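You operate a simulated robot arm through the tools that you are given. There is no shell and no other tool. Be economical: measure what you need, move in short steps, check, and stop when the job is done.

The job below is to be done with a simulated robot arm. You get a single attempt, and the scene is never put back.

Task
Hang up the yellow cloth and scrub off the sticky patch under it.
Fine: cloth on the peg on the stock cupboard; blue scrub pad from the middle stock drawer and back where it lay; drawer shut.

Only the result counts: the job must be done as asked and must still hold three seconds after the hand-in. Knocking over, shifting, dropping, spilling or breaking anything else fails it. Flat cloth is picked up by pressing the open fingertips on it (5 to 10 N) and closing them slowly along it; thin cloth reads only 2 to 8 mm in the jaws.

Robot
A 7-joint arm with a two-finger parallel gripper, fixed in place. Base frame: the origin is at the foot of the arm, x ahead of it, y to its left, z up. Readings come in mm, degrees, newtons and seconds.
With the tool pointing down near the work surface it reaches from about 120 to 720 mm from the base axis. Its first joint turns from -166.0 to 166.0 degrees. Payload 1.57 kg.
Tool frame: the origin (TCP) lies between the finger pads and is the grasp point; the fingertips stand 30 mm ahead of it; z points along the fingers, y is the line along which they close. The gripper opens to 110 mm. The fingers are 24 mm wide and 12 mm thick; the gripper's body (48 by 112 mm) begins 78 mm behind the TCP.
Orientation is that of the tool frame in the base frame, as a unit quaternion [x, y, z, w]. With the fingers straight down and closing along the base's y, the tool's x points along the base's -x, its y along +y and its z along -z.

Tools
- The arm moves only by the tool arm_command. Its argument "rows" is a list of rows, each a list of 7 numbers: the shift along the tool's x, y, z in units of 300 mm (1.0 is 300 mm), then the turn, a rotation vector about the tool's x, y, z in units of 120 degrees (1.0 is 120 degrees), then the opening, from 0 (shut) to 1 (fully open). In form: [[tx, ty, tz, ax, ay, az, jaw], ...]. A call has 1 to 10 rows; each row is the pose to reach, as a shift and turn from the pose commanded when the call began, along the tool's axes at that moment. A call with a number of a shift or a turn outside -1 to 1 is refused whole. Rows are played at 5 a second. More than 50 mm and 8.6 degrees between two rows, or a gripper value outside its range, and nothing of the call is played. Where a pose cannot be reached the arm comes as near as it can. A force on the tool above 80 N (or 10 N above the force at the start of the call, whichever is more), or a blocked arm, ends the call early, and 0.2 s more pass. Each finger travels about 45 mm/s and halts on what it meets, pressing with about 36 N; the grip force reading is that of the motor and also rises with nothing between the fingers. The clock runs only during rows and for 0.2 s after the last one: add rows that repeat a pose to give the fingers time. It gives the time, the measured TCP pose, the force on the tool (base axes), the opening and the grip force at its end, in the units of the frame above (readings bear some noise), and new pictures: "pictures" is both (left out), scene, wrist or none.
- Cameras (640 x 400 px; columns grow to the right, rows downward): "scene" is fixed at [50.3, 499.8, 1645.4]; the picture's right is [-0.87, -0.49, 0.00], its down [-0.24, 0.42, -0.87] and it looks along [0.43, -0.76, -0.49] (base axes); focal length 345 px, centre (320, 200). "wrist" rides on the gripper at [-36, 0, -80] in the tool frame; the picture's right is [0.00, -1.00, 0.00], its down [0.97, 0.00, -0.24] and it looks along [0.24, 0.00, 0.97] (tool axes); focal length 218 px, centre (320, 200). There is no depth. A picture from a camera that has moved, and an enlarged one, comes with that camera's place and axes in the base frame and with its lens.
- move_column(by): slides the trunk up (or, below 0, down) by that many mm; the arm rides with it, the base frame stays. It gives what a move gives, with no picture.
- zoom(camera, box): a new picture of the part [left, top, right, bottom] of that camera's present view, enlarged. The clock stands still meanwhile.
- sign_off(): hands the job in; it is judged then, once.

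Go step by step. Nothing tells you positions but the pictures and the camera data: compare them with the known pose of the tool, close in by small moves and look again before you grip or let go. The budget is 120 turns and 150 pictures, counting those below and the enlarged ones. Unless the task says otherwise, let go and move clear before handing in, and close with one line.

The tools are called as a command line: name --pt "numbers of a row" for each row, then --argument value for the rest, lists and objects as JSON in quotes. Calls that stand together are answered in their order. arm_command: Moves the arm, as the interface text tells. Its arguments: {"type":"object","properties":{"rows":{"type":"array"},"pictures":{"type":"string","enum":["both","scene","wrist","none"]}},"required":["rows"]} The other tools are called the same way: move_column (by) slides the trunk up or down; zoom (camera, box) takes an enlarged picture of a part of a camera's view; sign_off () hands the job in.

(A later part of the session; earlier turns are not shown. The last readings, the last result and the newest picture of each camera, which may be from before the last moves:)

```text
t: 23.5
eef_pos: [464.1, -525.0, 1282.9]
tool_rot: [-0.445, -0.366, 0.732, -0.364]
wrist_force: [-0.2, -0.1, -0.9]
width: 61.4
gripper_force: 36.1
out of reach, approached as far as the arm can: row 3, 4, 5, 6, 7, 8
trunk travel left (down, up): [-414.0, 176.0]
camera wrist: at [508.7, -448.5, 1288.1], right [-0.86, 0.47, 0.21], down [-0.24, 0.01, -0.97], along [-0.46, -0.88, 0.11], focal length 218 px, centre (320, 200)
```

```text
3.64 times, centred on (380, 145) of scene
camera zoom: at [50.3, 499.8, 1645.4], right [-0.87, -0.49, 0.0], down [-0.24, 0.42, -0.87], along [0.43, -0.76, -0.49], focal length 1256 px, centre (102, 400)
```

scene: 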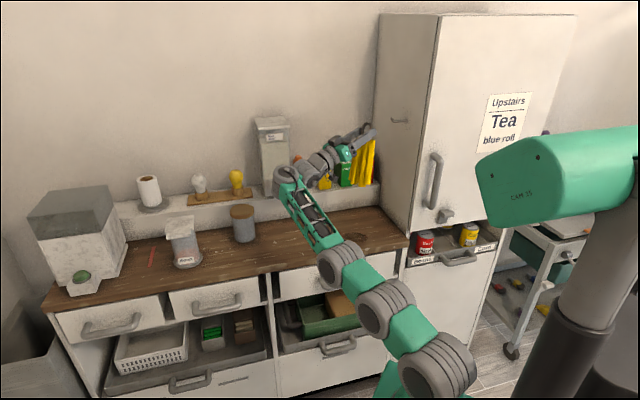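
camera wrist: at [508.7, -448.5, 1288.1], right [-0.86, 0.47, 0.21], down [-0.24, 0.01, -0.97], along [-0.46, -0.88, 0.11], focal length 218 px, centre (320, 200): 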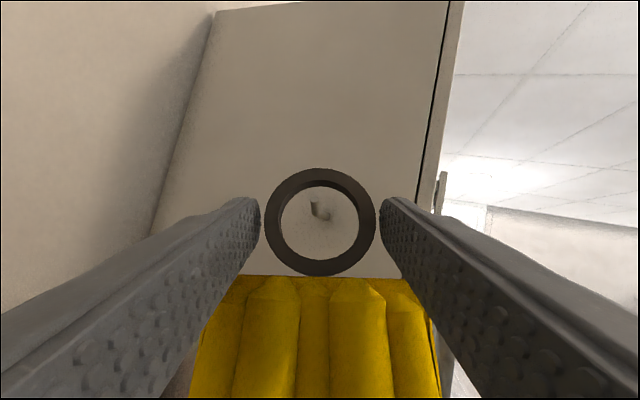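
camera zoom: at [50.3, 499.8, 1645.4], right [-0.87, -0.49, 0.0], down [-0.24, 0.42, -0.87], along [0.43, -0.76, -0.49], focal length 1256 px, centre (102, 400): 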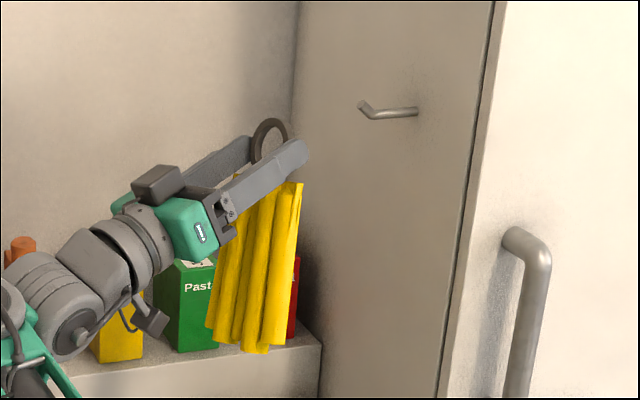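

Triangulating from both cameras puts the peg's bend at (407, -645, 1297) and its root at (372, -681, 1297). I'll keep the present orientation and bring the ring to about 40 mm in front of the tip, in line with it.

arm_command --pt "-0.001 0.047 0.046 -0.0557 0.0385 -0.009 0.4" --pt "-0.002 0.095 0.092 -0.111 0.077 -0.018 0.4" --pt "-0.003 0.142 0.138 -0.167 0.1155 -0.027 0.4" --pt "0.04 0.203 0.237 -0.167 0.1155 -0.027 0.4" --pt "0.082 0.264 0.335 -0.167 0.1155 -0.027 0.4"

zoom --camera "scene" --box '[320, 90, 440, 200]'

zoom --camera "wrist" --box '[250, 160, 390, 290]'

```text
t: 24.7
eef_pos: [469.6, -643.3, 1258.9]
tool_rot: [-0.45, -0.54, 0.608, -0.368]
wrist_force: [-0.9, 0.0, -1.0]
width: 61.3
gripper_force: 36.8
out of reach, approached as far as the arm can: row 4, 5
trunk travel left (down, up): [-414.0, 176.0]
camera wrist: at [493.9, -564.4, 1291.9], right [-0.93, 0.14, 0.33], down [-0.28, 0.27, -0.92], along [-0.22, -0.95, -0.22], focal length 218 px, centre (320, 200)
```

scene: 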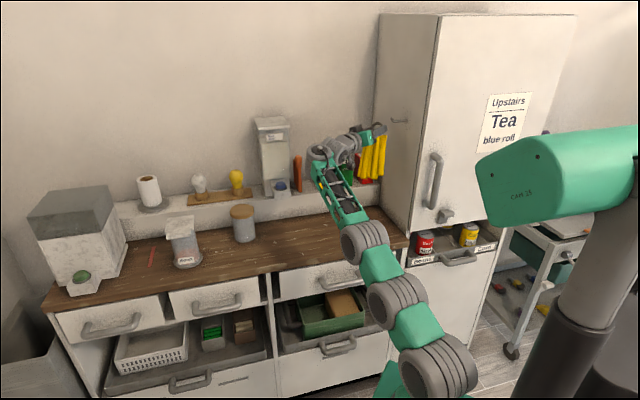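
wrist: 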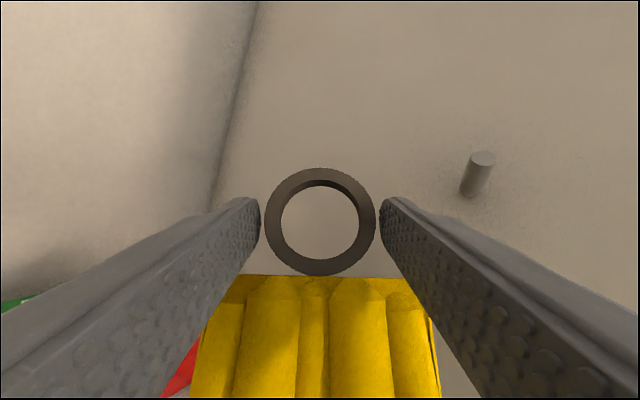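

```text
3.64 times, centred on (380, 145) of scene
camera zoom: at [50.3, 499.8, 1645.4], right [-0.87, -0.49, 0.0], down [-0.24, 0.42, -0.87], along [0.43, -0.76, -0.49], focal length 1256 px, centre (102, 400)
```

zoom: 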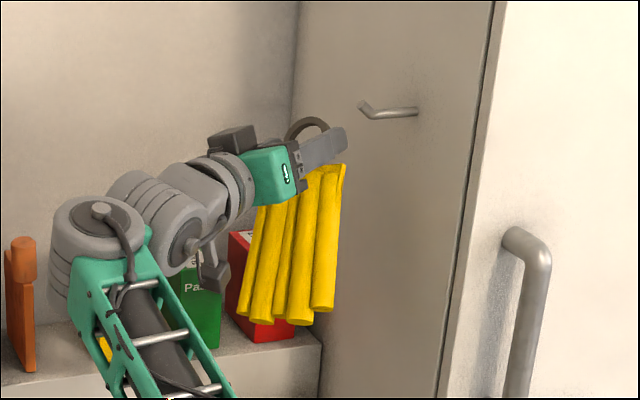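

```text
3.08 times, centred on (320, 225) of wrist
camera zoom: at [493.9, -564.4, 1291.9], right [-0.93, 0.14, 0.33], down [-0.28, 0.27, -0.92], along [-0.22, -0.95, -0.22], focal length 672 px, centre (320, 123)
```

zoom: 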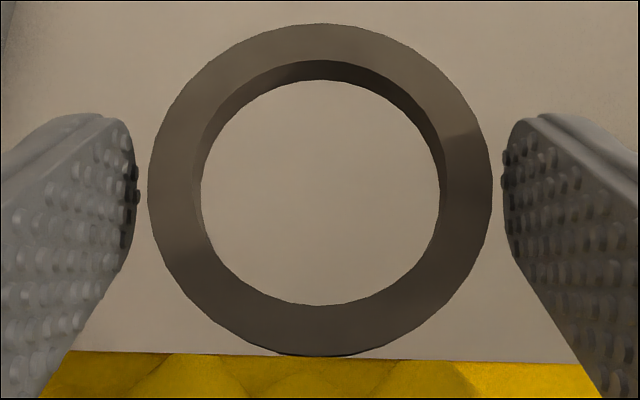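

The arm ran into a reach limit and drifted sideways rather than following. I'll back off to the earlier reachable pose, then change the column height to gain reach.

arm_command --pt "-0.009 -0.016 -0.08 0 0 0 0.4" --pt "-0.018 -0.032 -0.16 0 0 0 0.4" --pt "-0.026 -0.047 -0.241 0 0 0 0.4" --pt "-0.026 -0.047 -0.241 0 0 0 0.4" --pictures "none"

move_column --by 120

arm_command --pt "0 0 0 0 0 0 0.4" --pt "0 0 0 0 0 0 0.4"

```text
t: 25.7
eef_pos: [469.5, -570.3, 1271.4]
tool_rot: [-0.449, -0.54, 0.609, -0.368]
wrist_force: [0.1, 0.1, -0.9]
width: 61.5
gripper_force: 36.0
trunk travel left (down, up): [-414.0, 176.0]
```

```text
t: 27.2
eef_pos: [470.7, -568.1, 1389.7]
tool_rot: [-0.449, -0.54, 0.609, -0.368]
wrist_force: [-0.2, -0.5, -1.1]
width: 61.6
gripper_force: 35.8
trunk travel left (down, up): [-534.0, 56.0]
```

```text
t: 27.8
eef_pos: [471.1, -569.8, 1389.4]
tool_rot: [-0.449, -0.541, 0.608, -0.369]
wrist_force: [0.3, 0.6, -0.8]
width: 61.6
gripper_force: 36.5
trunk travel left (down, up): [-534.0, 56.0]
camera wrist: at [494.7, -490.3, 1422.7], right [-0.93, 0.15, 0.33], down [-0.28, 0.27, -0.92], along [-0.22, -0.95, -0.22], focal length 218 px, centre (320, 200)
```

scene: 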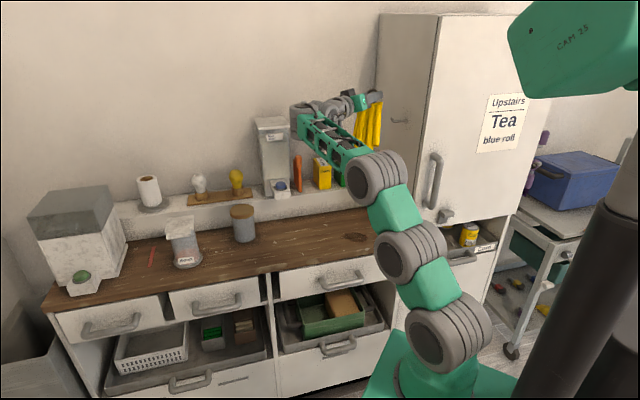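
wrist: 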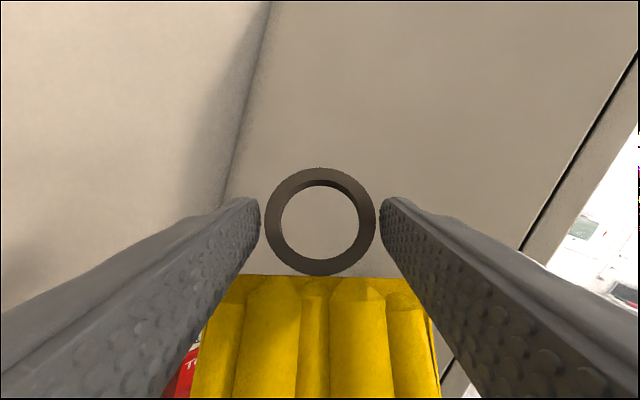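

The arm now follows properly, since commands run from the measured pose. I'll finish the turn and come down to the pre-hang position in front of the peg.

arm_command --pt "0.079 0.009 0.023 0.042 -0.03 0.007 0.4" --pt "0.157 0.018 0.046 0.084 -0.06 0.0135 0.4" --pt "0.236 0.026 0.069 0.126 -0.09 0.02 0.4" --pt "0.314 0.035 0.092 0.168 -0.12 0.027 0.4" --pt "0.314 0.035 0.092 0.168 -0.12 0.027 0.4"

zoom --camera "scene" --box '[320, 90, 440, 200]'

zoom --camera "wrist" --box '[250, 160, 390, 290]'

```text
t: 29.0
eef_pos: [445.9, -595.1, 1298.3]
tool_rot: [-0.442, -0.362, 0.735, -0.364]
wrist_force: [0.8, -0.2, -0.6]
width: 61.4
gripper_force: 36.0
trunk travel left (down, up): [-534.0, 56.0]
camera wrist: at [490.3, -517.7, 1304.2], right [-0.86, 0.47, 0.21], down [-0.24, 0.0, -0.97], along [-0.46, -0.88, 0.12], focal length 218 px, centre (320, 200)
```

scene: 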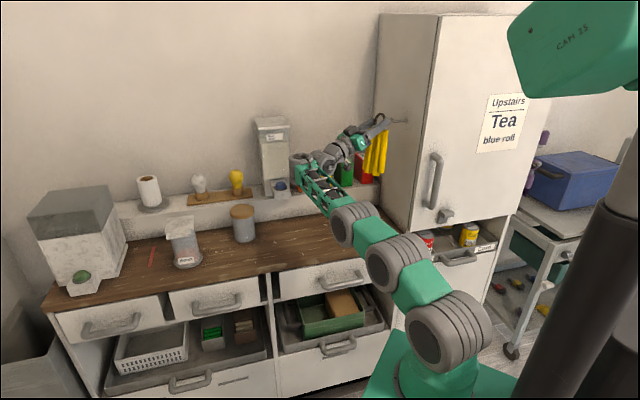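
wrist: 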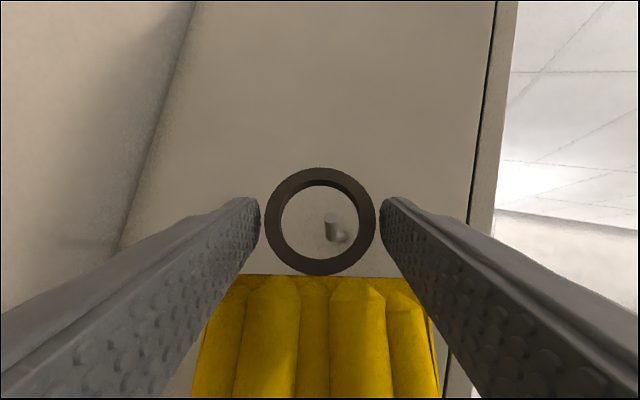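

```text
3.64 times, centred on (380, 145) of scene
camera zoom: at [50.3, 499.8, 1645.4], right [-0.87, -0.49, 0.0], down [-0.24, 0.42, -0.87], along [0.43, -0.76, -0.49], focal length 1256 px, centre (102, 400)
```

zoom: 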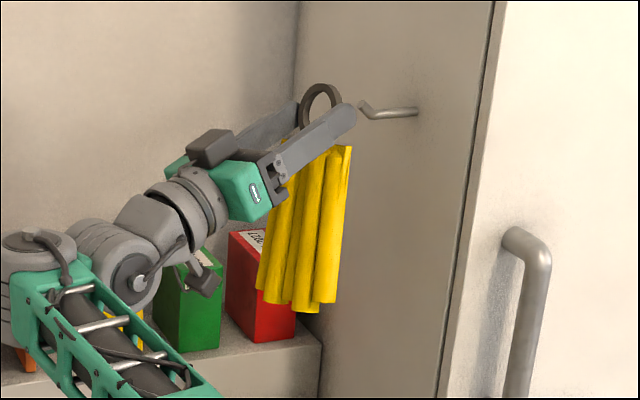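

```text
3.08 times, centred on (320, 225) of wrist
camera zoom: at [490.3, -517.7, 1304.2], right [-0.86, 0.47, 0.21], down [-0.24, 0.0, -0.97], along [-0.46, -0.88, 0.12], focal length 672 px, centre (320, 123)
```

zoom: 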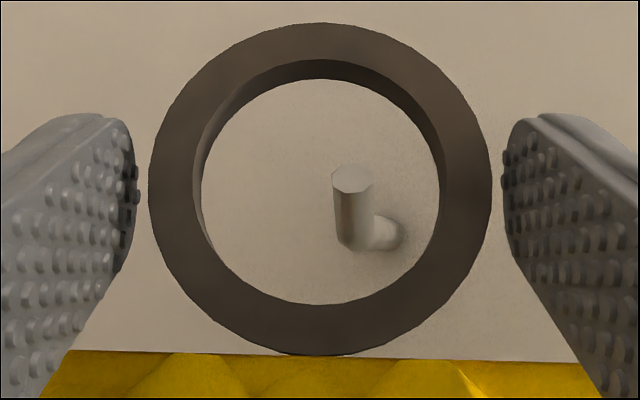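

The peg is well centred in the ring: ring n=744, m=-128 and peg n=745, m=-167. I'll slide 57 mm straight along the peg.

arm_command --pt "0.018 -0.013 0.042 0 0 0 0.4" --pt "0.037 -0.026 0.084 0 0 0 0.4" --pt "0.055 -0.039 0.125 0 0 0 0.4" --pt "0.073 -0.0525 0.167 0 0 0 0.4" --pt "0.073 -0.0525 0.167 0 0 0 0.4" --pictures "none"

zoom --camera "scene" --box '[350, 90, 430, 190]'

zoom --camera "wrist" --box '[250, 160, 390, 290]'

```text
t: 30.2
eef_pos: [403.6, -634.8, 1298.2]
tool_rot: [-0.442, -0.363, 0.735, -0.366]
wrist_force: [0.6, -0.5, -0.9]
width: 61.4
gripper_force: 35.9
trunk travel left (down, up): [-534.0, 56.0]
```

```text
4.00 times, centred on (390, 140) of scene
camera zoom: at [50.3, 499.8, 1645.4], right [-0.87, -0.49, 0.0], down [-0.24, 0.42, -0.87], along [0.43, -0.76, -0.49], focal length 1382 px, centre (40, 440)
```

zoom: 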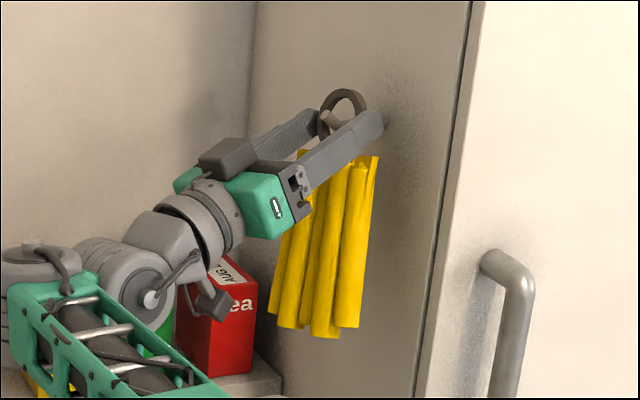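

```text
3.08 times, centred on (320, 225) of wrist
camera zoom: at [448.6, -557.5, 1303.1], right [-0.86, 0.47, 0.21], down [-0.24, 0.0, -0.97], along [-0.46, -0.88, 0.12], focal length 672 px, centre (320, 123)
```

zoom: 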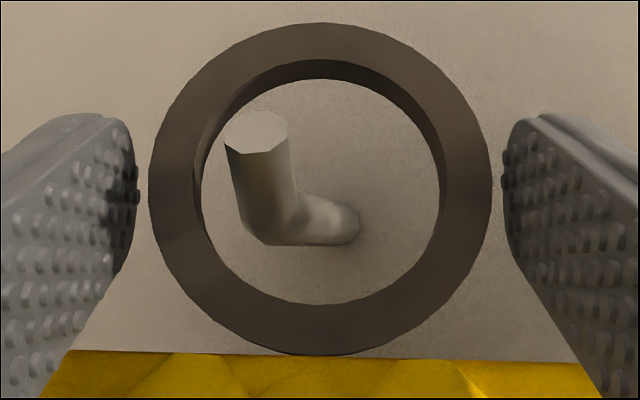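

The upturned tip is now in front of the ring, so the ring is around the straight part. I'll lower by 14 mm so the ring settles on the rod, then open slowly.

arm_command --pt "0.021 0.005 -0.008 0 0 0 0.4" --pt "0.043 0.01 -0.016 0 0 0 0.4" --pt "0.043 0.01 -0.016 0 0 0 0.57" --pt "0.043 0.01 -0.016 0 0 0 0.62" --pt "0.043 0.01 -0.016 0 0 0 0.7" --pt "0.043 0.01 -0.016 0 0 0 0.8" --pt "0.043 0.01 -0.016 0 0 0 0.9" --pt "0.043 0.01 -0.016 0 0 0 0.9" --pictures "wrist"

zoom --camera "scene" --box '[350, 90, 430, 190]'

```text
t: 32.0
eef_pos: [405.1, -635.3, 1284.5]
tool_rot: [-0.442, -0.363, 0.734, -0.365]
wrist_force: [-0.4, 0.7, 0.1]
width: 98.9
gripper_force: 0.1
trunk travel left (down, up): [-534.0, 56.0]
camera wrist: at [449.0, -557.5, 1289.3], right [-0.86, 0.47, 0.21], down [-0.24, 0.0, -0.97], along [-0.46, -0.88, 0.12], focal length 218 px, centre (320, 200)
```

wrist: 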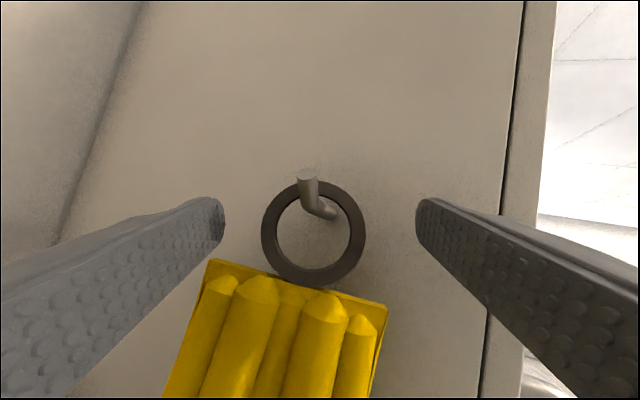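

```text
4.00 times, centred on (390, 140) of scene
camera zoom: at [50.3, 499.8, 1645.4], right [-0.87, -0.49, 0.0], down [-0.24, 0.42, -0.87], along [0.43, -0.76, -0.49], focal length 1382 px, centre (40, 440)
```

zoom: 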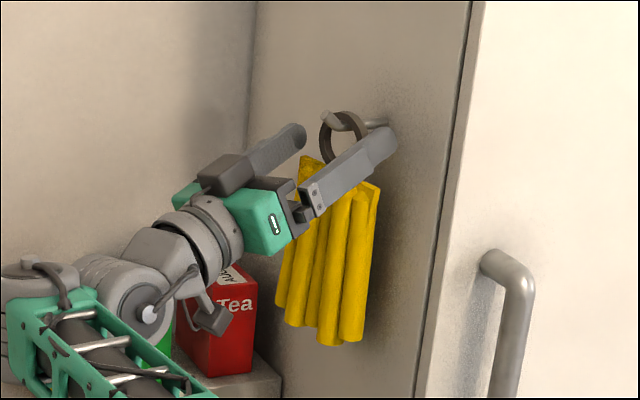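

The cloth hangs on the peg. I'll open fully and withdraw straight back along the tool.

arm_command --pt "0 0 0 0 0 0 1" --pt "0 0 0 0 0 0 1" --pt "0 0 -0.07 0 0 0 1" --pt "0 0 -0.17 0 0 0 1" --pt "0 0 -0.3 0 0 0 1" --pt "0 0 -0.45 0 0 0 1" --pictures "both"

```text
t: 33.4
eef_pos: [457.0, -580.1, 1260.1]
tool_rot: [-0.442, -0.362, 0.735, -0.365]
wrist_force: [-0.1, 0.7, 0.1]
width: 110.2
gripper_force: 0.1
out of reach, approached as far as the arm can: row 5, 6
trunk travel left (down, up): [-534.0, 56.0]
camera wrist: at [500.1, -503.9, 1265.1], right [-0.86, 0.47, 0.21], down [-0.24, 0.0, -0.97], along [-0.45, -0.88, 0.12], focal length 218 px, centre (320, 200)
```

scene: 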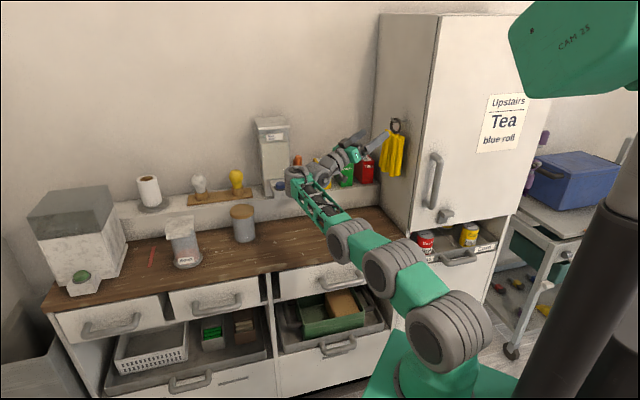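
wrist: 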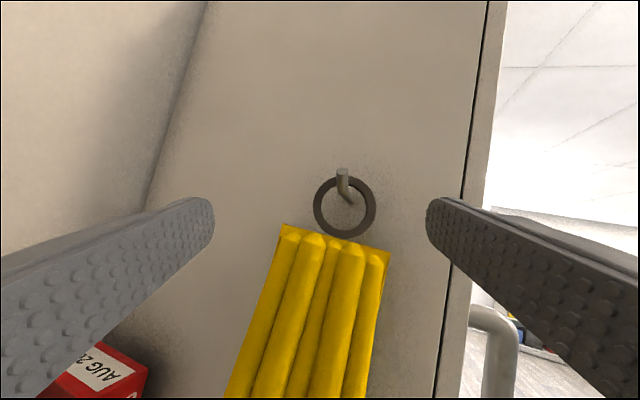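

The cloth hangs freely and the fingers are clear. I'll back off and turn the hand down again.

arm_command --pt "-0.072 -0.065 -0.139 0 0 0 1" --pt "-0.143 -0.129 -0.278 0 0 0 1" --pt "-0.143 -0.129 -0.278 -0.0535 0.038 -0.0085 1" --pt "-0.143 -0.129 -0.278 -0.107 0.077 -0.017 1" --pt "-0.143 -0.129 -0.278 -0.16 0.115 -0.025 1" --pt "-0.143 -0.129 -0.278 -0.214 0.153 -0.034 1" --pt "-0.143 -0.129 -0.278 -0.267 0.191 -0.042 1" --pt "-0.143 -0.129 -0.278 -0.32 0.23 -0.05 1" --pictures "none"

arm_command --pt "0 0 0 -0.0535 0.038 -0.0085 1" --pt "0 0 0 -0.107 0.077 -0.017 1" --pt "0 0 0 -0.16 0.115 -0.025 1" --pt "0 0 0 -0.214 0.153 -0.034 1" --pt "0 0 0 -0.267 0.191 -0.042 1" --pt "0 0 0 -0.32 0.23 -0.05 1" --pictures "both"

```text
refused: row 1 steps farther than a row can; nothing moved
```

```text
t: 34.8
eef_pos: [454.3, -580.8, 1259.2]
tool_rot: [0.439, 0.68, -0.467, 0.356]
wrist_force: [-0.7, 0.8, 0.8]
width: 109.9
gripper_force: 0.1
trunk travel left (down, up): [-534.0, 56.0]
camera wrist: at [462.4, -513.2, 1315.2], right [-0.93, -0.18, 0.32], down [-0.37, 0.48, -0.79], along [-0.02, -0.86, -0.52], focal length 218 px, centre (320, 200)
```

scene: 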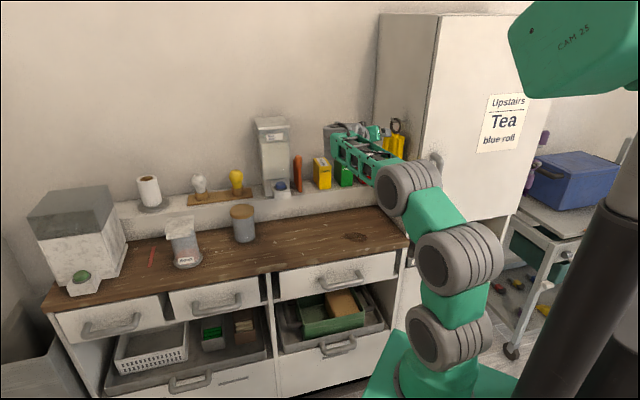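
wrist: 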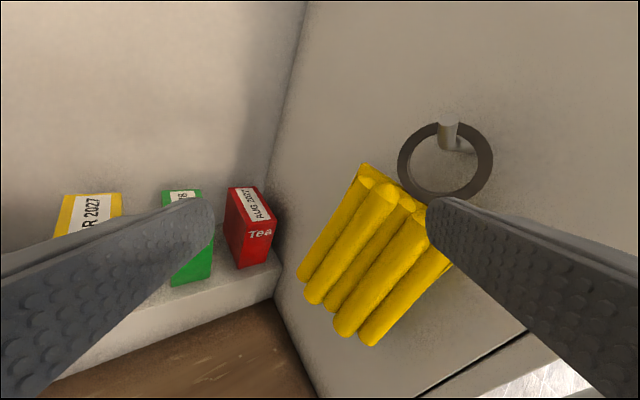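

The turn happened nearer the cloth than I planned, but it is still hanging properly. I'll move clear and complete the turn.

arm_command --pt "0.01 0.058 -0.127 0 0 0 1" --pt "0.02 0.115 -0.255 0 0 0 1" --pt "0.03 0.173 -0.382 0 0 0 1" --pt "0.03 0.173 -0.382 -0.0535 0.038 -0.0085 1" --pt "0.03 0.173 -0.382 -0.107 0.077 -0.017 1" --pt "0.03 0.173 -0.382 -0.16 0.115 -0.025 1" --pt "0.03 0.173 -0.382 -0.214 0.153 -0.034 1" --pt "0.03 0.173 -0.382 -0.267 0.191 -0.042 1" --pt "0.03 0.173 -0.382 -0.32 0.23 -0.05 1" --pictures "both"

```text
t: 36.8
eef_pos: [490.5, -459.9, 1269.6]
tool_rot: [0.36, 0.88, -0.123, 0.284]
wrist_force: [0.1, -0.5, -0.8]
width: 109.8
gripper_force: 0.0
trunk travel left (down, up): [-534.0, 56.0]
camera wrist: at [479.7, -446.2, 1355.3], right [-0.7, -0.71, 0.01], down [-0.66, 0.65, -0.38], along [0.26, -0.27, -0.93], focal length 218 px, centre (320, 200)
```

scene: 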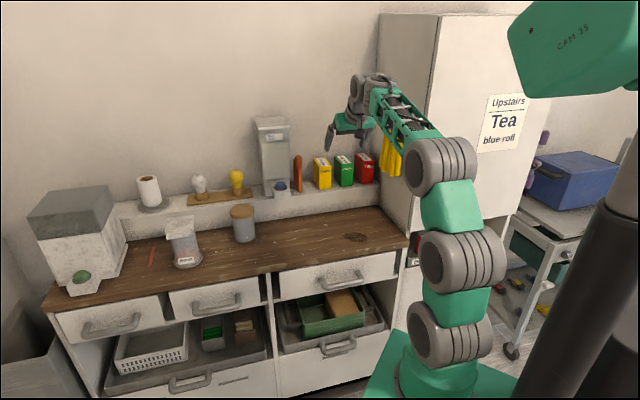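
wrist: 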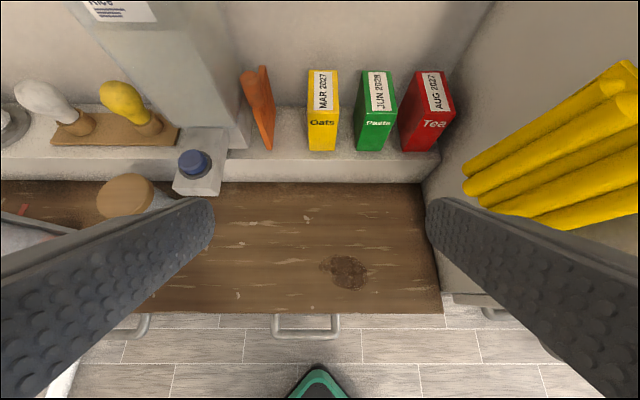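

The patch is plain at about (461, -510), roughly 100 by 70 mm. Now the middle drawer: its handle works out near n=595, m=495, z=771, so I'll swing the arm in front of it and lower the column.

arm_command --pt "0.086 0.118 -0.011 0 0 0 1" --pt "0.173 0.236 -0.022 0 0 0 1" --pt "0.26 0.354 -0.034 0 0 0 1" --pt "0.345 0.471 -0.045 0 0 0 1" --pt "0.43 0.589 -0.056 0 0 0 1" --pt "0.518 0.707 -0.068 0 0 0 1" --pt "0.6 0.825 -0.079 0 0 0 1" --pt "0.69 0.943 -0.09 0 0 0 1" --pictures "none"

move_column --by -200

arm_command --pt "0 0 0 0 0 0 1"

```text
t: 38.6
eef_pos: [561.5, -130.7, 1164.1]
tool_rot: [0.361, 0.879, -0.123, 0.285]
wrist_force: [0.0, 0.0, -1.4]
width: 110.1
gripper_force: 0.0
trunk travel left (down, up): [-534.0, 56.0]
```

```text
t: 40.8
eef_pos: [561.5, -132.7, 965.4]
tool_rot: [0.361, 0.879, -0.123, 0.285]
wrist_force: [-1.0, 0.0, -0.6]
width: 109.9
gripper_force: 0.1
trunk travel left (down, up): [-334.0, 256.0]
```

```text
t: 41.2
eef_pos: [561.8, -131.9, 964.9]
tool_rot: [0.36, 0.879, -0.123, 0.287]
wrist_force: [0.2, 0.6, -0.5]
width: 110.4
gripper_force: 0.0
trunk travel left (down, up): [-334.0, 256.0]
camera wrist: at [550.2, -117.4, 1050.0], right [-0.7, -0.71, 0.01], down [-0.66, 0.65, -0.38], along [0.26, -0.28, -0.92], focal length 218 px, centre (320, 200)
```

scene: 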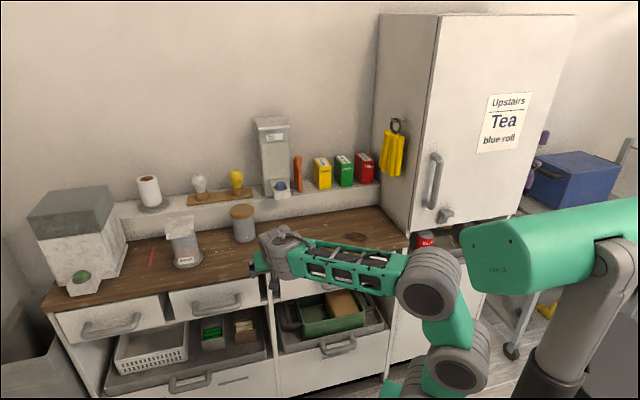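
wrist: 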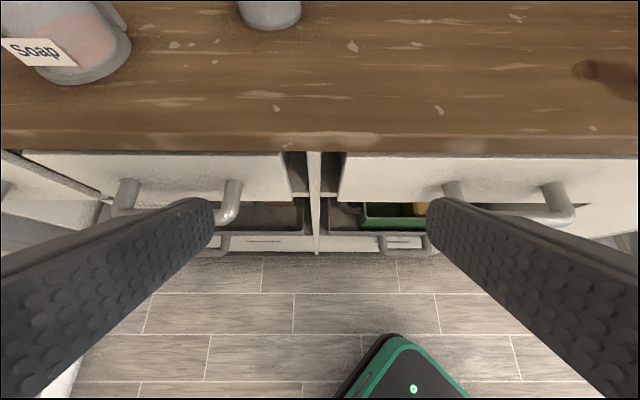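

The middle drawer's handle is ahead and to the left. I'll tilt the hand to horizontal and move level with it.

arm_command --pt "0.057 0.09 0.047 0 -0.064 0 1" --pt "0.115 0.181 0.093 0 -0.129 0 1" --pt "0.172 0.271 0.14 0 -0.193 0 1" --pt "0.23 0.362 0.186 0 -0.257 0 1" --pt "0.287 0.452 0.233 0 -0.321 0 1" --pt "0.345 0.543 0.28 0 -0.386 0 1" --pt "0.402 0.633 0.326 0 -0.45 0 1"

```text
t: 42.8
eef_pos: [667.3, 28.4, 815.0]
tool_rot: [0.267, 0.652, -0.273, 0.655]
wrist_force: [-0.2, -0.6, 0.6]
width: 109.9
gripper_force: 0.0
trunk travel left (down, up): [-334.0, 256.0]
camera wrist: at [611.4, 86.3, 849.1], right [-0.7, -0.71, 0.01], down [-0.17, 0.16, -0.97], along [0.69, -0.69, -0.23], focal length 218 px, centre (320, 200)
```

scene: 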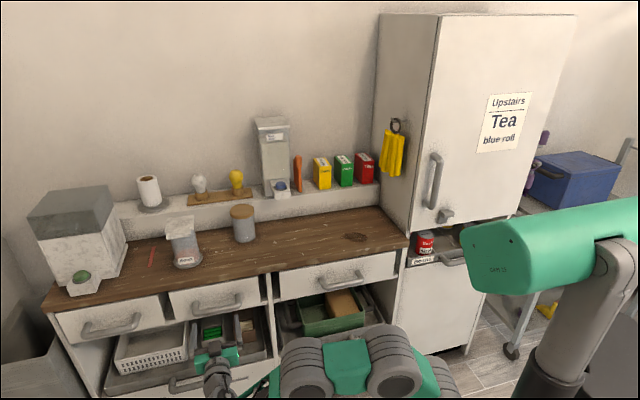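
wrist: 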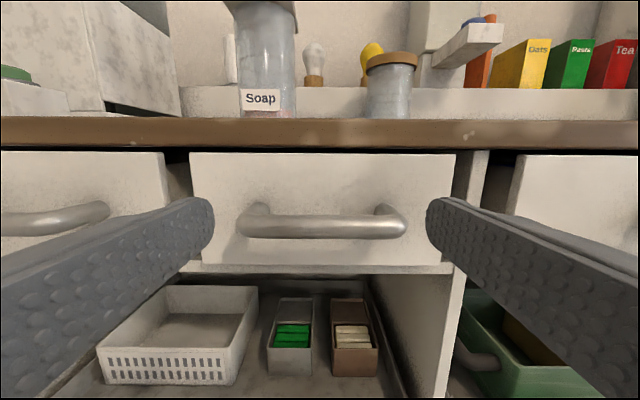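

The middle drawer is straight ahead, with its handle bar at about n=599, m=490, z=766. I'll roll the hand so the fingers close vertically on the bar.

arm_command --pt "0 0 0 0 0 -0.07 1" --pt "0 0 0 0 0 -0.14 1" --pt "0 0 0 0 0 -0.21 1" --pt "0 0 0 0 0 -0.28 1" --pt "0 0 0 0 0 -0.35 1" --pt "0 0 0 0 0 -0.42 1" --pt "0 0 0 0 0 -0.49 1" --pt "0 0 0 0 0 -0.56 1" --pt "0 0 0 0 0 -0.63 1" --pt "0 0 0 0 0 -0.7 1" --pictures "none"

arm_command --pt "0 0 0 0 0 -0.05 1"

```text
t: 45.0
eef_pos: [667.1, 29.5, 812.1]
tool_rot: [-0.24, 0.664, -0.641, 0.302]
wrist_force: [1.0, -0.8, -0.5]
width: 110.1
gripper_force: 0.2
trunk travel left (down, up): [-334.0, 256.0]
```

```text
t: 45.4
eef_pos: [665.7, 29.0, 812.1]
tool_rot: [0.276, -0.65, 0.656, -0.268]
wrist_force: [-0.4, 0.0, 0.3]
width: 110.1
gripper_force: 0.1
trunk travel left (down, up): [-334.0, 256.0]
camera wrist: at [636.0, 112.8, 811.5], right [0.01, 0.01, 1.0], down [-0.85, -0.52, 0.01], along [0.52, -0.85, 0.01], focal length 218 px, centre (320, 200)
```

scene: 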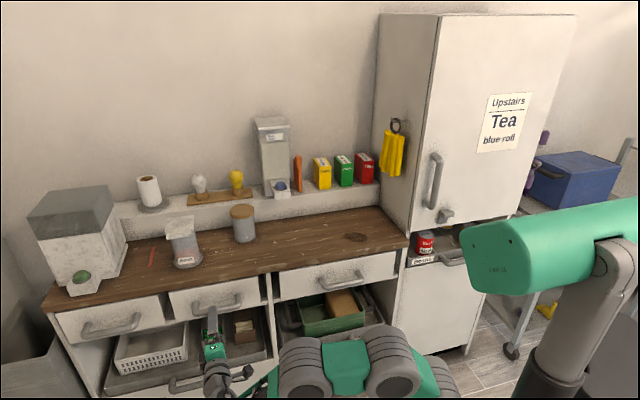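
wrist: 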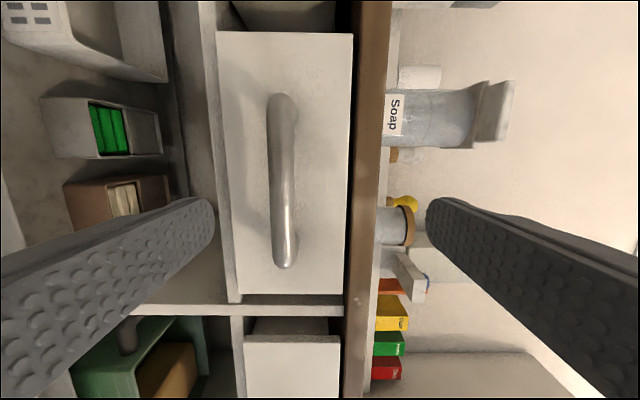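

arm_command --pt "0 0.07 0.1 0 0 0 0.8" --pt "0 0.14 0.2 0 0 0 0.65" --pt "0 0.14 0.3 0 0 0 0.6" --pt "0 0.14 0.367 0 0 0 0.6"

```text
t: 46.4
eef_pos: [744.8, -48.3, 771.5]
tool_rot: [0.275, -0.65, 0.656, -0.269]
wrist_force: [-0.1, -0.3, -0.8]
width: 66.2
gripper_force: 0.1
trunk travel left (down, up): [-334.0, 256.0]
camera wrist: at [713.1, 34.9, 769.5], right [0.0, 0.01, 1.0], down [-0.85, -0.52, 0.01], along [0.52, -0.85, 0.01], focal length 218 px, centre (320, 200)
```

scene: 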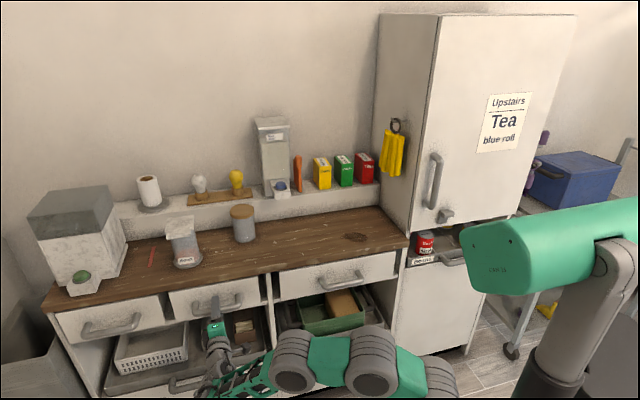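
wrist: 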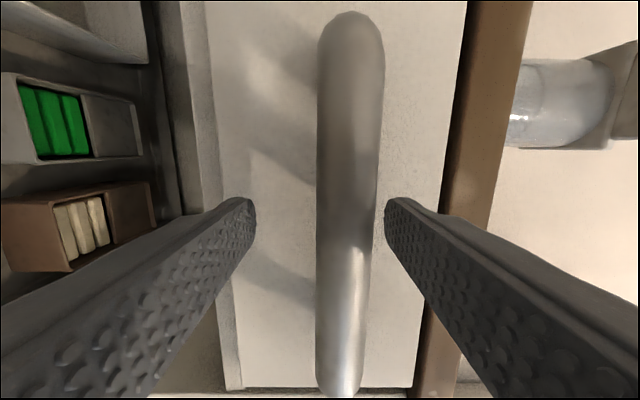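

The bar is already about 6 mm ahead of the TCP at z≈780, between the fingers. I'll raise by 8 mm and close on it.

arm_command --pt "0 -0.028 0 0 0 0 0.6" --pt "0 -0.028 0 0 0 0 0.45" --pt "0 -0.028 0 0 0 0 0.3" --pt "0 -0.028 0 0 0 0 0.15" --pt "0 -0.028 0 0 0 0 0.1" --pt "0 -0.028 0 0 0 0 0.1" --pictures "wrist"

```text
t: 47.8
eef_pos: [742.7, -48.8, 779.9]
tool_rot: [0.274, -0.65, 0.655, -0.269]
wrist_force: [0.1, 0.5, 1.1]
width: 22.0
gripper_force: 29.7
trunk travel left (down, up): [-334.0, 256.0]
camera wrist: at [713.3, 34.8, 778.7], right [0.0, 0.01, 1.0], down [-0.85, -0.52, 0.01], along [0.52, -0.85, 0.01], focal length 218 px, centre (320, 200)
```

wrist: 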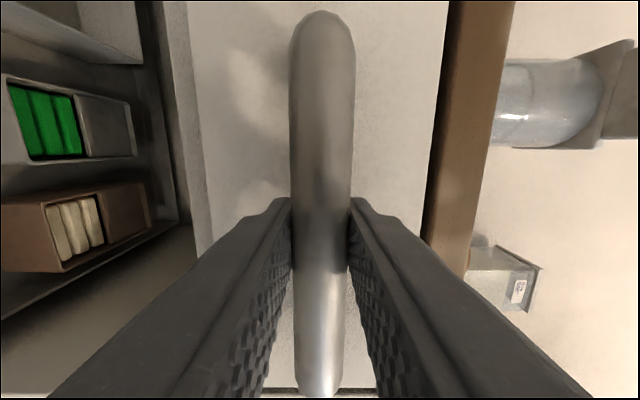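

The bar is held at 22 mm with no side force. I'll pull straight out along the drawer's direction.

arm_command --pt "0 0 -0.06 0 0 0 0.1" --pt "0 0 -0.14 0 0 0 0.1" --pt "0 0 -0.22 0 0 0 0.1" --pt "0 0 -0.3 0 0 0 0.1" --pt "0 0 -0.38 0 0 0 0.1" --pt "0 0 -0.46 0 0 0 0.1" --pt "0 0 -0.54 0 0 0 0.1" --pt "0 0 -0.6 0 0 0 0.1"

```text
t: 49.6
eef_pos: [639.2, 52.1, 780.5]
tool_rot: [-0.282, 0.652, -0.649, 0.273]
wrist_force: [8.8, 9.6, -0.2]
width: 21.9
gripper_force: 25.7
out of reach, approached as far as the arm can: row 6, 7, 8
trunk travel left (down, up): [-334.0, 256.0]
camera wrist: at [608.0, 136.1, 779.7], right [0.01, 0.0, 1.0], down [-0.85, -0.53, 0.01], along [0.53, -0.85, -0.01], focal length 218 px, centre (320, 200)
```

scene: 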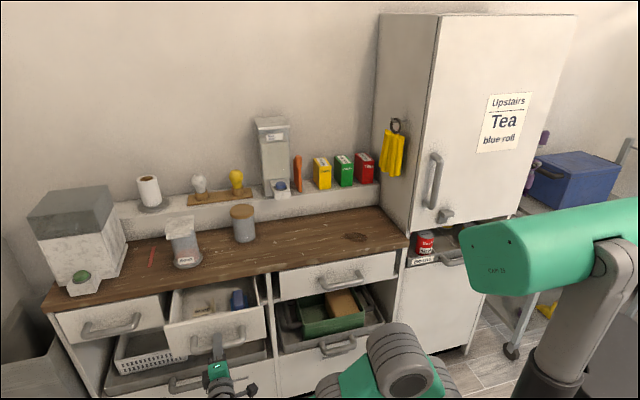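
wrist: 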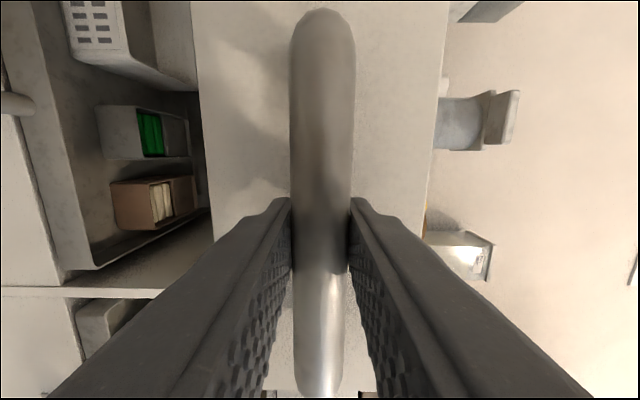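

The drawer is open by about 145 mm and there is something blue in it. I'll look closer.

zoom --camera "scene" --box '[155, 265, 285, 365]'

```text
4.00 times, centred on (220, 315) of scene
camera zoom: at [50.3, 499.8, 1645.4], right [-0.87, -0.49, 0.0], down [-0.24, 0.42, -0.87], along [0.43, -0.76, -0.49], focal length 1382 px, centre (720, -260)
```

zoom: 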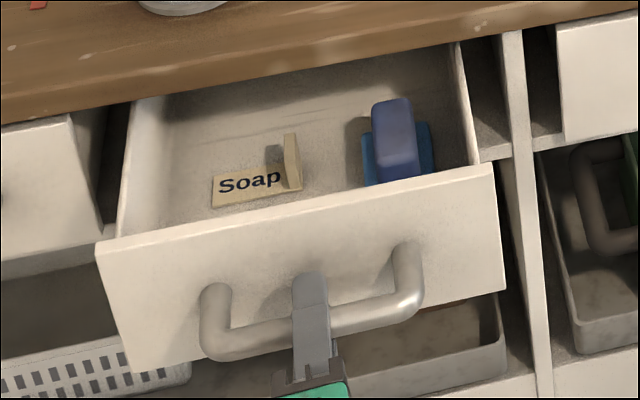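

The blue scrub pad, with its grip block, is in the right side of the drawer next to a "Soap" tag. I'll let go of the handle and back off a little.

arm_command --pt "0 0 0 0 0 0 0.4" --pt "0 0 0 0 0 0 0.7" --pt "0 0 0 0 0 0 0.9" --pt "0 0 0 0 0 0 0.9" --pt "0 0 -0.04 0 0 0 0.9" --pt "0 0 -0.08 0 0 0 0.9" --pt "0 0 -0.12 0 0 0 0.9" --pictures "wrist"

```text
t: 51.2
eef_pos: [638.5, 51.4, 782.0]
tool_rot: [-0.28, 0.652, -0.65, 0.273]
wrist_force: [-0.1, -0.2, 0.1]
width: 99.1
gripper_force: 0.1
out of reach, approached as far as the arm can: row 5, 6, 7
trunk travel left (down, up): [-334.0, 256.0]
camera wrist: at [607.5, 134.7, 780.9], right [0.01, 0.0, 1.0], down [-0.85, -0.53, 0.01], along [0.53, -0.85, 0.0], focal length 218 px, centre (320, 200)
```

wrist: 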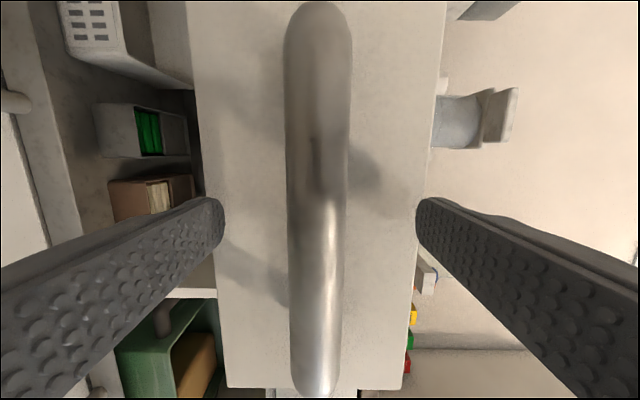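

Straight back is at a joint limit. I'll yaw the hand towards the arm's own radial direction first, which should free it, then withdraw.

arm_command --pt "0 0 0 0 -0.06 0 0.9" --pt "0 0 0 0 -0.12 0 0.9" --pt "0 0 0 0 -0.18 0 0.9" --pt "0 0 0 0 -0.24 0 0.9" --pictures "none"

arm_command --pt "0 0 -0.08 0 0 0 0.9" --pt "0 0 -0.16 0 0 0 0.9" --pt "0 0 -0.24 0 0 0 0.9"

```text
t: 52.2
eef_pos: [638.8, 50.9, 780.9]
tool_rot: [0.429, -0.562, 0.567, -0.423]
wrist_force: [-0.2, 0.0, -0.3]
width: 98.9
gripper_force: 0.1
trunk travel left (down, up): [-334.0, 256.0]
```

```text
t: 53.0
eef_pos: [569.3, 71.0, 783.3]
tool_rot: [0.429, -0.562, 0.566, -0.423]
wrist_force: [-0.8, -0.6, 0.8]
width: 99.1
gripper_force: 0.1
trunk travel left (down, up): [-334.0, 256.0]
camera wrist: at [502.7, 129.6, 781.8], right [0.0, 0.01, 1.0], down [-0.5, -0.87, 0.01], along [0.87, -0.5, 0.0], focal length 218 px, centre (320, 200)
```

scene: 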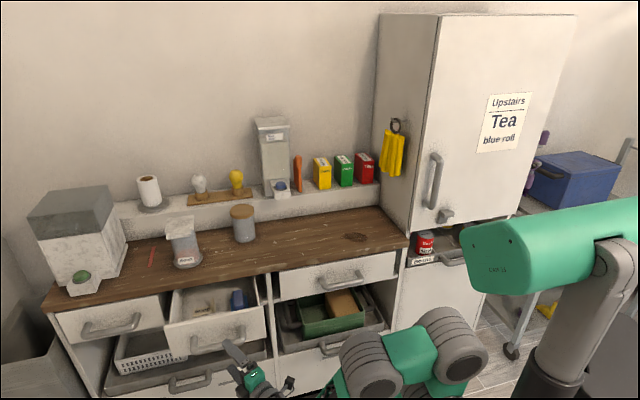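
wrist: 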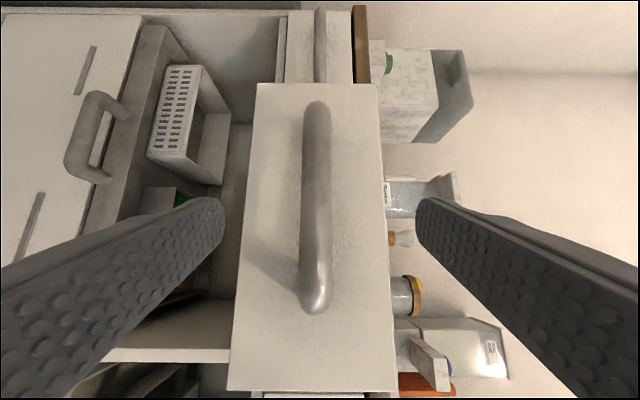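

Free of the handle. I'll raise the column and turn the hand down again to look into the drawer.

move_column --by 230

arm_command --pt "0 0 0 0 0 0.07 1" --pt "0 0 0 0 0 0.14 1" --pt "0 0 0 0 0 0.21 1" --pt "0 0 0 0 0 0.28 1" --pt "0 0 0 0 0 0.35 1" --pt "0 0 0 0 0 0.42 1" --pt "0 0 0 0 0 0.49 1" --pt "0 0 0 0 0 0.56 1" --pt "0 0 0 0 0 0.63 1" --pt "0 0 0 0 0 0.7 1" --pictures "none"

arm_command --pt "0 0 0 0 0 0.05 1" --pictures "none"

arm_command --pt "0 0 0 0 0.065 0 1" --pt "0 0 0 0 0.13 0 1" --pt "0 0 0 0 0.195 0 1" --pt "0 0 0 0 0.26 0 1" --pt "0 0 0 0 0.325 0 1" --pt "0 0 0 0 0.39 0 1" --pt "0 0 0 0 0.455 0 1"

```text
t: 55.4
eef_pos: [568.8, 72.1, 1012.9]
tool_rot: [0.43, -0.562, 0.567, -0.422]
wrist_force: [-0.4, 0.4, -0.1]
width: 99.0
gripper_force: 0.0
trunk travel left (down, up): [-564.0, 26.0]
```

```text
t: 57.6
eef_pos: [568.5, 71.1, 1012.7]
tool_rot: [0.058, 0.705, -0.138, 0.693]
wrist_force: [1.1, -1.0, 0.8]
width: 110.1
gripper_force: 0.0
trunk travel left (down, up): [-564.0, 26.0]
```

```text
t: 58.0
eef_pos: [569.3, 73.0, 1013.1]
tool_rot: [0.096, 0.701, -0.102, 0.7]
wrist_force: [0.3, 0.0, -0.2]
width: 109.9
gripper_force: 0.1
trunk travel left (down, up): [-564.0, 26.0]
```

```text
t: 59.6
eef_pos: [569.2, 72.4, 1012.6]
tool_rot: [0.131, 0.944, -0.048, 0.298]
wrist_force: [0.0, 0.2, -0.1]
width: 110.1
gripper_force: 0.1
trunk travel left (down, up): [-564.0, 26.0]
camera wrist: at [554.0, 78.6, 1097.5], right [-0.28, -0.96, 0.01], down [-0.9, 0.25, -0.36], along [0.35, -0.11, -0.93], focal length 218 px, centre (320, 200)
```

scene: 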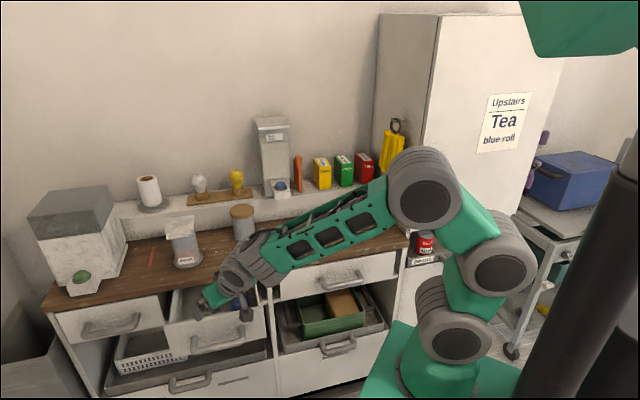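
wrist: 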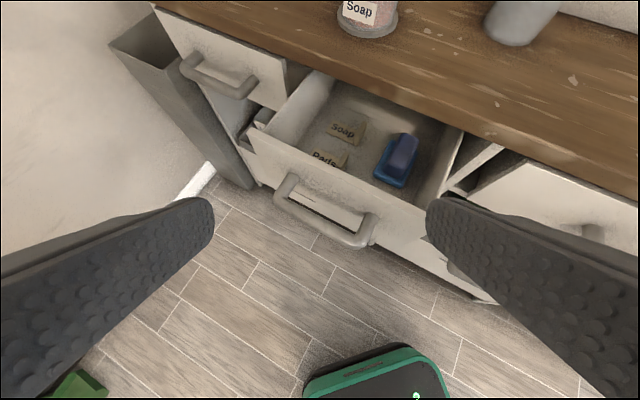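

zoom --camera "wrist" --box '[240, 60, 480, 220]'

```text
2.50 times, centred on (360, 140) of wrist
camera zoom: at [554.0, 78.6, 1097.5], right [-0.28, -0.96, 0.01], down [-0.9, 0.25, -0.36], along [0.35, -0.11, -0.93], focal length 546 px, centre (220, 350)
```

zoom: 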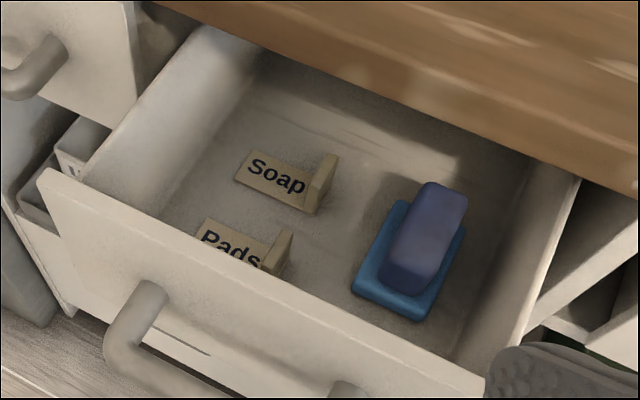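

The tags read "Soap" and "Pads", and the pad's grip block lies along n at about (722, -122). I'll square the hand up and go above it.

arm_command --pt "-0.059 -0.083 0.11 0.0276 0 0.0394 1" --pt "-0.118 -0.167 0.221 0.055 0 0.079 1" --pt "-0.178 -0.25 0.332 0.083 0.001 0.118 1" --pt "-0.237 -0.334 0.442 0.11 0.001 0.158 1" --pt "-0.296 -0.417 0.553 0.138 0.002 0.197 1"

```text
t: 60.8
eef_pos: [699.3, -96.5, 930.5]
tool_rot: [0.363, 0.881, -0.12, 0.279]
wrist_force: [0.0, 0.0, -0.4]
width: 110.3
gripper_force: 0.1
trunk travel left (down, up): [-564.0, 26.0]
camera wrist: at [689.1, -83.0, 1015.8], right [-0.71, -0.71, 0.01], down [-0.66, 0.66, -0.37], along [0.25, -0.26, -0.93], focal length 218 px, centre (320, 200)
```

scene: 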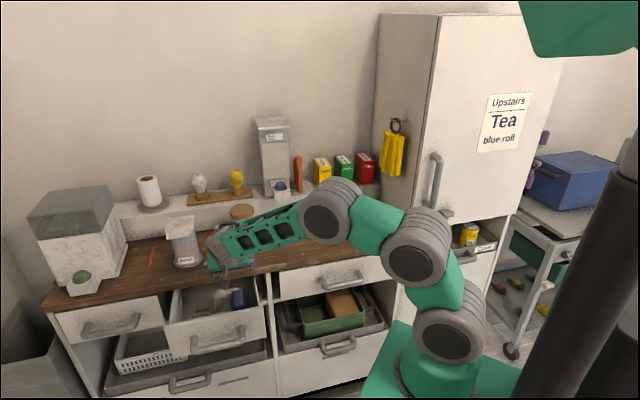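
wrist: 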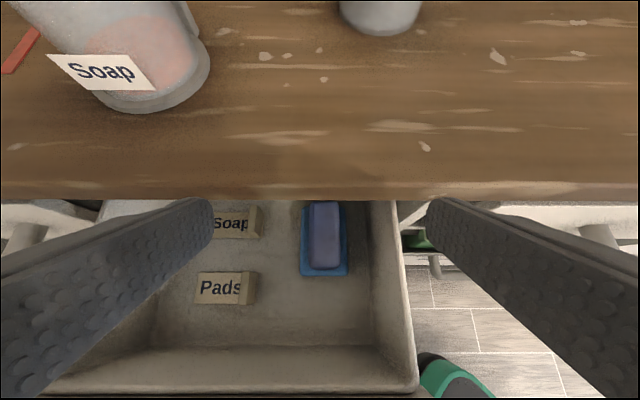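

The pad lies half under the counter edge (n≈599), so I want the drawer open further. I'll straighten the hand, close the fingers and pull from inside the front panel, at n≈505 where the floor is free.

arm_command --pt "0.029 0.017 -0.021 0 0.06 0 0.8" --pt "0.057 0.033 -0.042 0 0.119 0 0.6" --pt "0.086 0.05 -0.062 0 0.178 0 0.4" --pt "0.114 0.067 -0.083 0 0.238 0 0.2" --pt "0.143 0.083 -0.104 0 0.297 0 0" --pt "0.143 0.083 -0.104 0 0.297 0 0" --pt "0.143 0.083 -0.104 0 0.297 0 0" --pictures "wrist"

```text
t: 62.4
eef_pos: [676.9, -40.3, 931.4]
tool_rot: [0.382, 0.924, -0.003, -0.004]
wrist_force: [0.2, 0.4, 0.1]
width: 0.2
gripper_force: 13.9
trunk travel left (down, up): [-564.0, 26.0]
camera wrist: at [703.6, -64.0, 1010.3], right [-0.71, -0.71, 0.01], down [-0.69, 0.69, 0.25], along [-0.18, 0.17, -0.97], focal length 218 px, centre (320, 200)
```

wrist: 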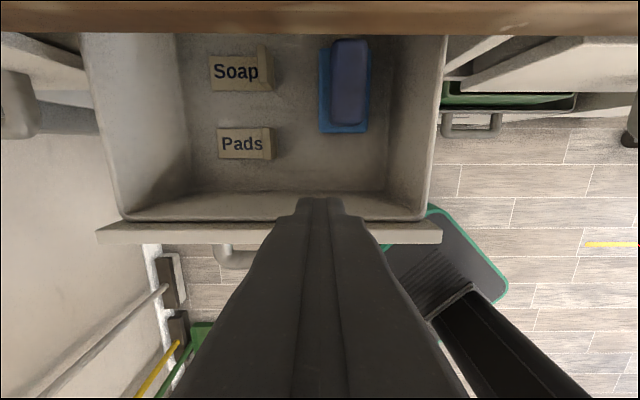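

The inside of the drawer is in clear view and the floor beneath the fingers is free. I'll lower in and pull the front panel about 75 mm.

arm_command --pt "0 0 0.11 0 0 0 0" --pt "0 0 0.22 0 0 0 0" --pt "0 0 0.333 0 0 0 0" --pt "0.05 0 0.333 0 0 0 0" --pt "0.1 0 0.333 0 0 0 0" --pt "0.15 0 0.333 0 0 0 0" --pt "0.2 0 0.333 0 0 0 0" --pt "0.25 0 0.333 0 0 0 0" --pt "0.3 0 0.333 0 0 0 0" --pictures "wrist"

```text
t: 64.4
eef_pos: [610.1, 23.6, 832.9]
tool_rot: [0.382, 0.924, -0.003, -0.004]
wrist_force: [-0.3, -0.3, -0.3]
width: 0.1
gripper_force: 21.1
trunk travel left (down, up): [-564.0, 26.0]
camera wrist: at [637.7, -0.7, 910.5], right [-0.71, -0.71, 0.01], down [-0.69, 0.69, 0.25], along [-0.18, 0.17, -0.97], focal length 218 px, centre (320, 200)
```

wrist: 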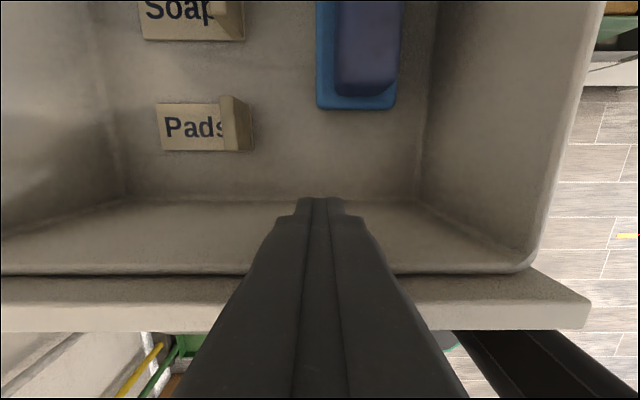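

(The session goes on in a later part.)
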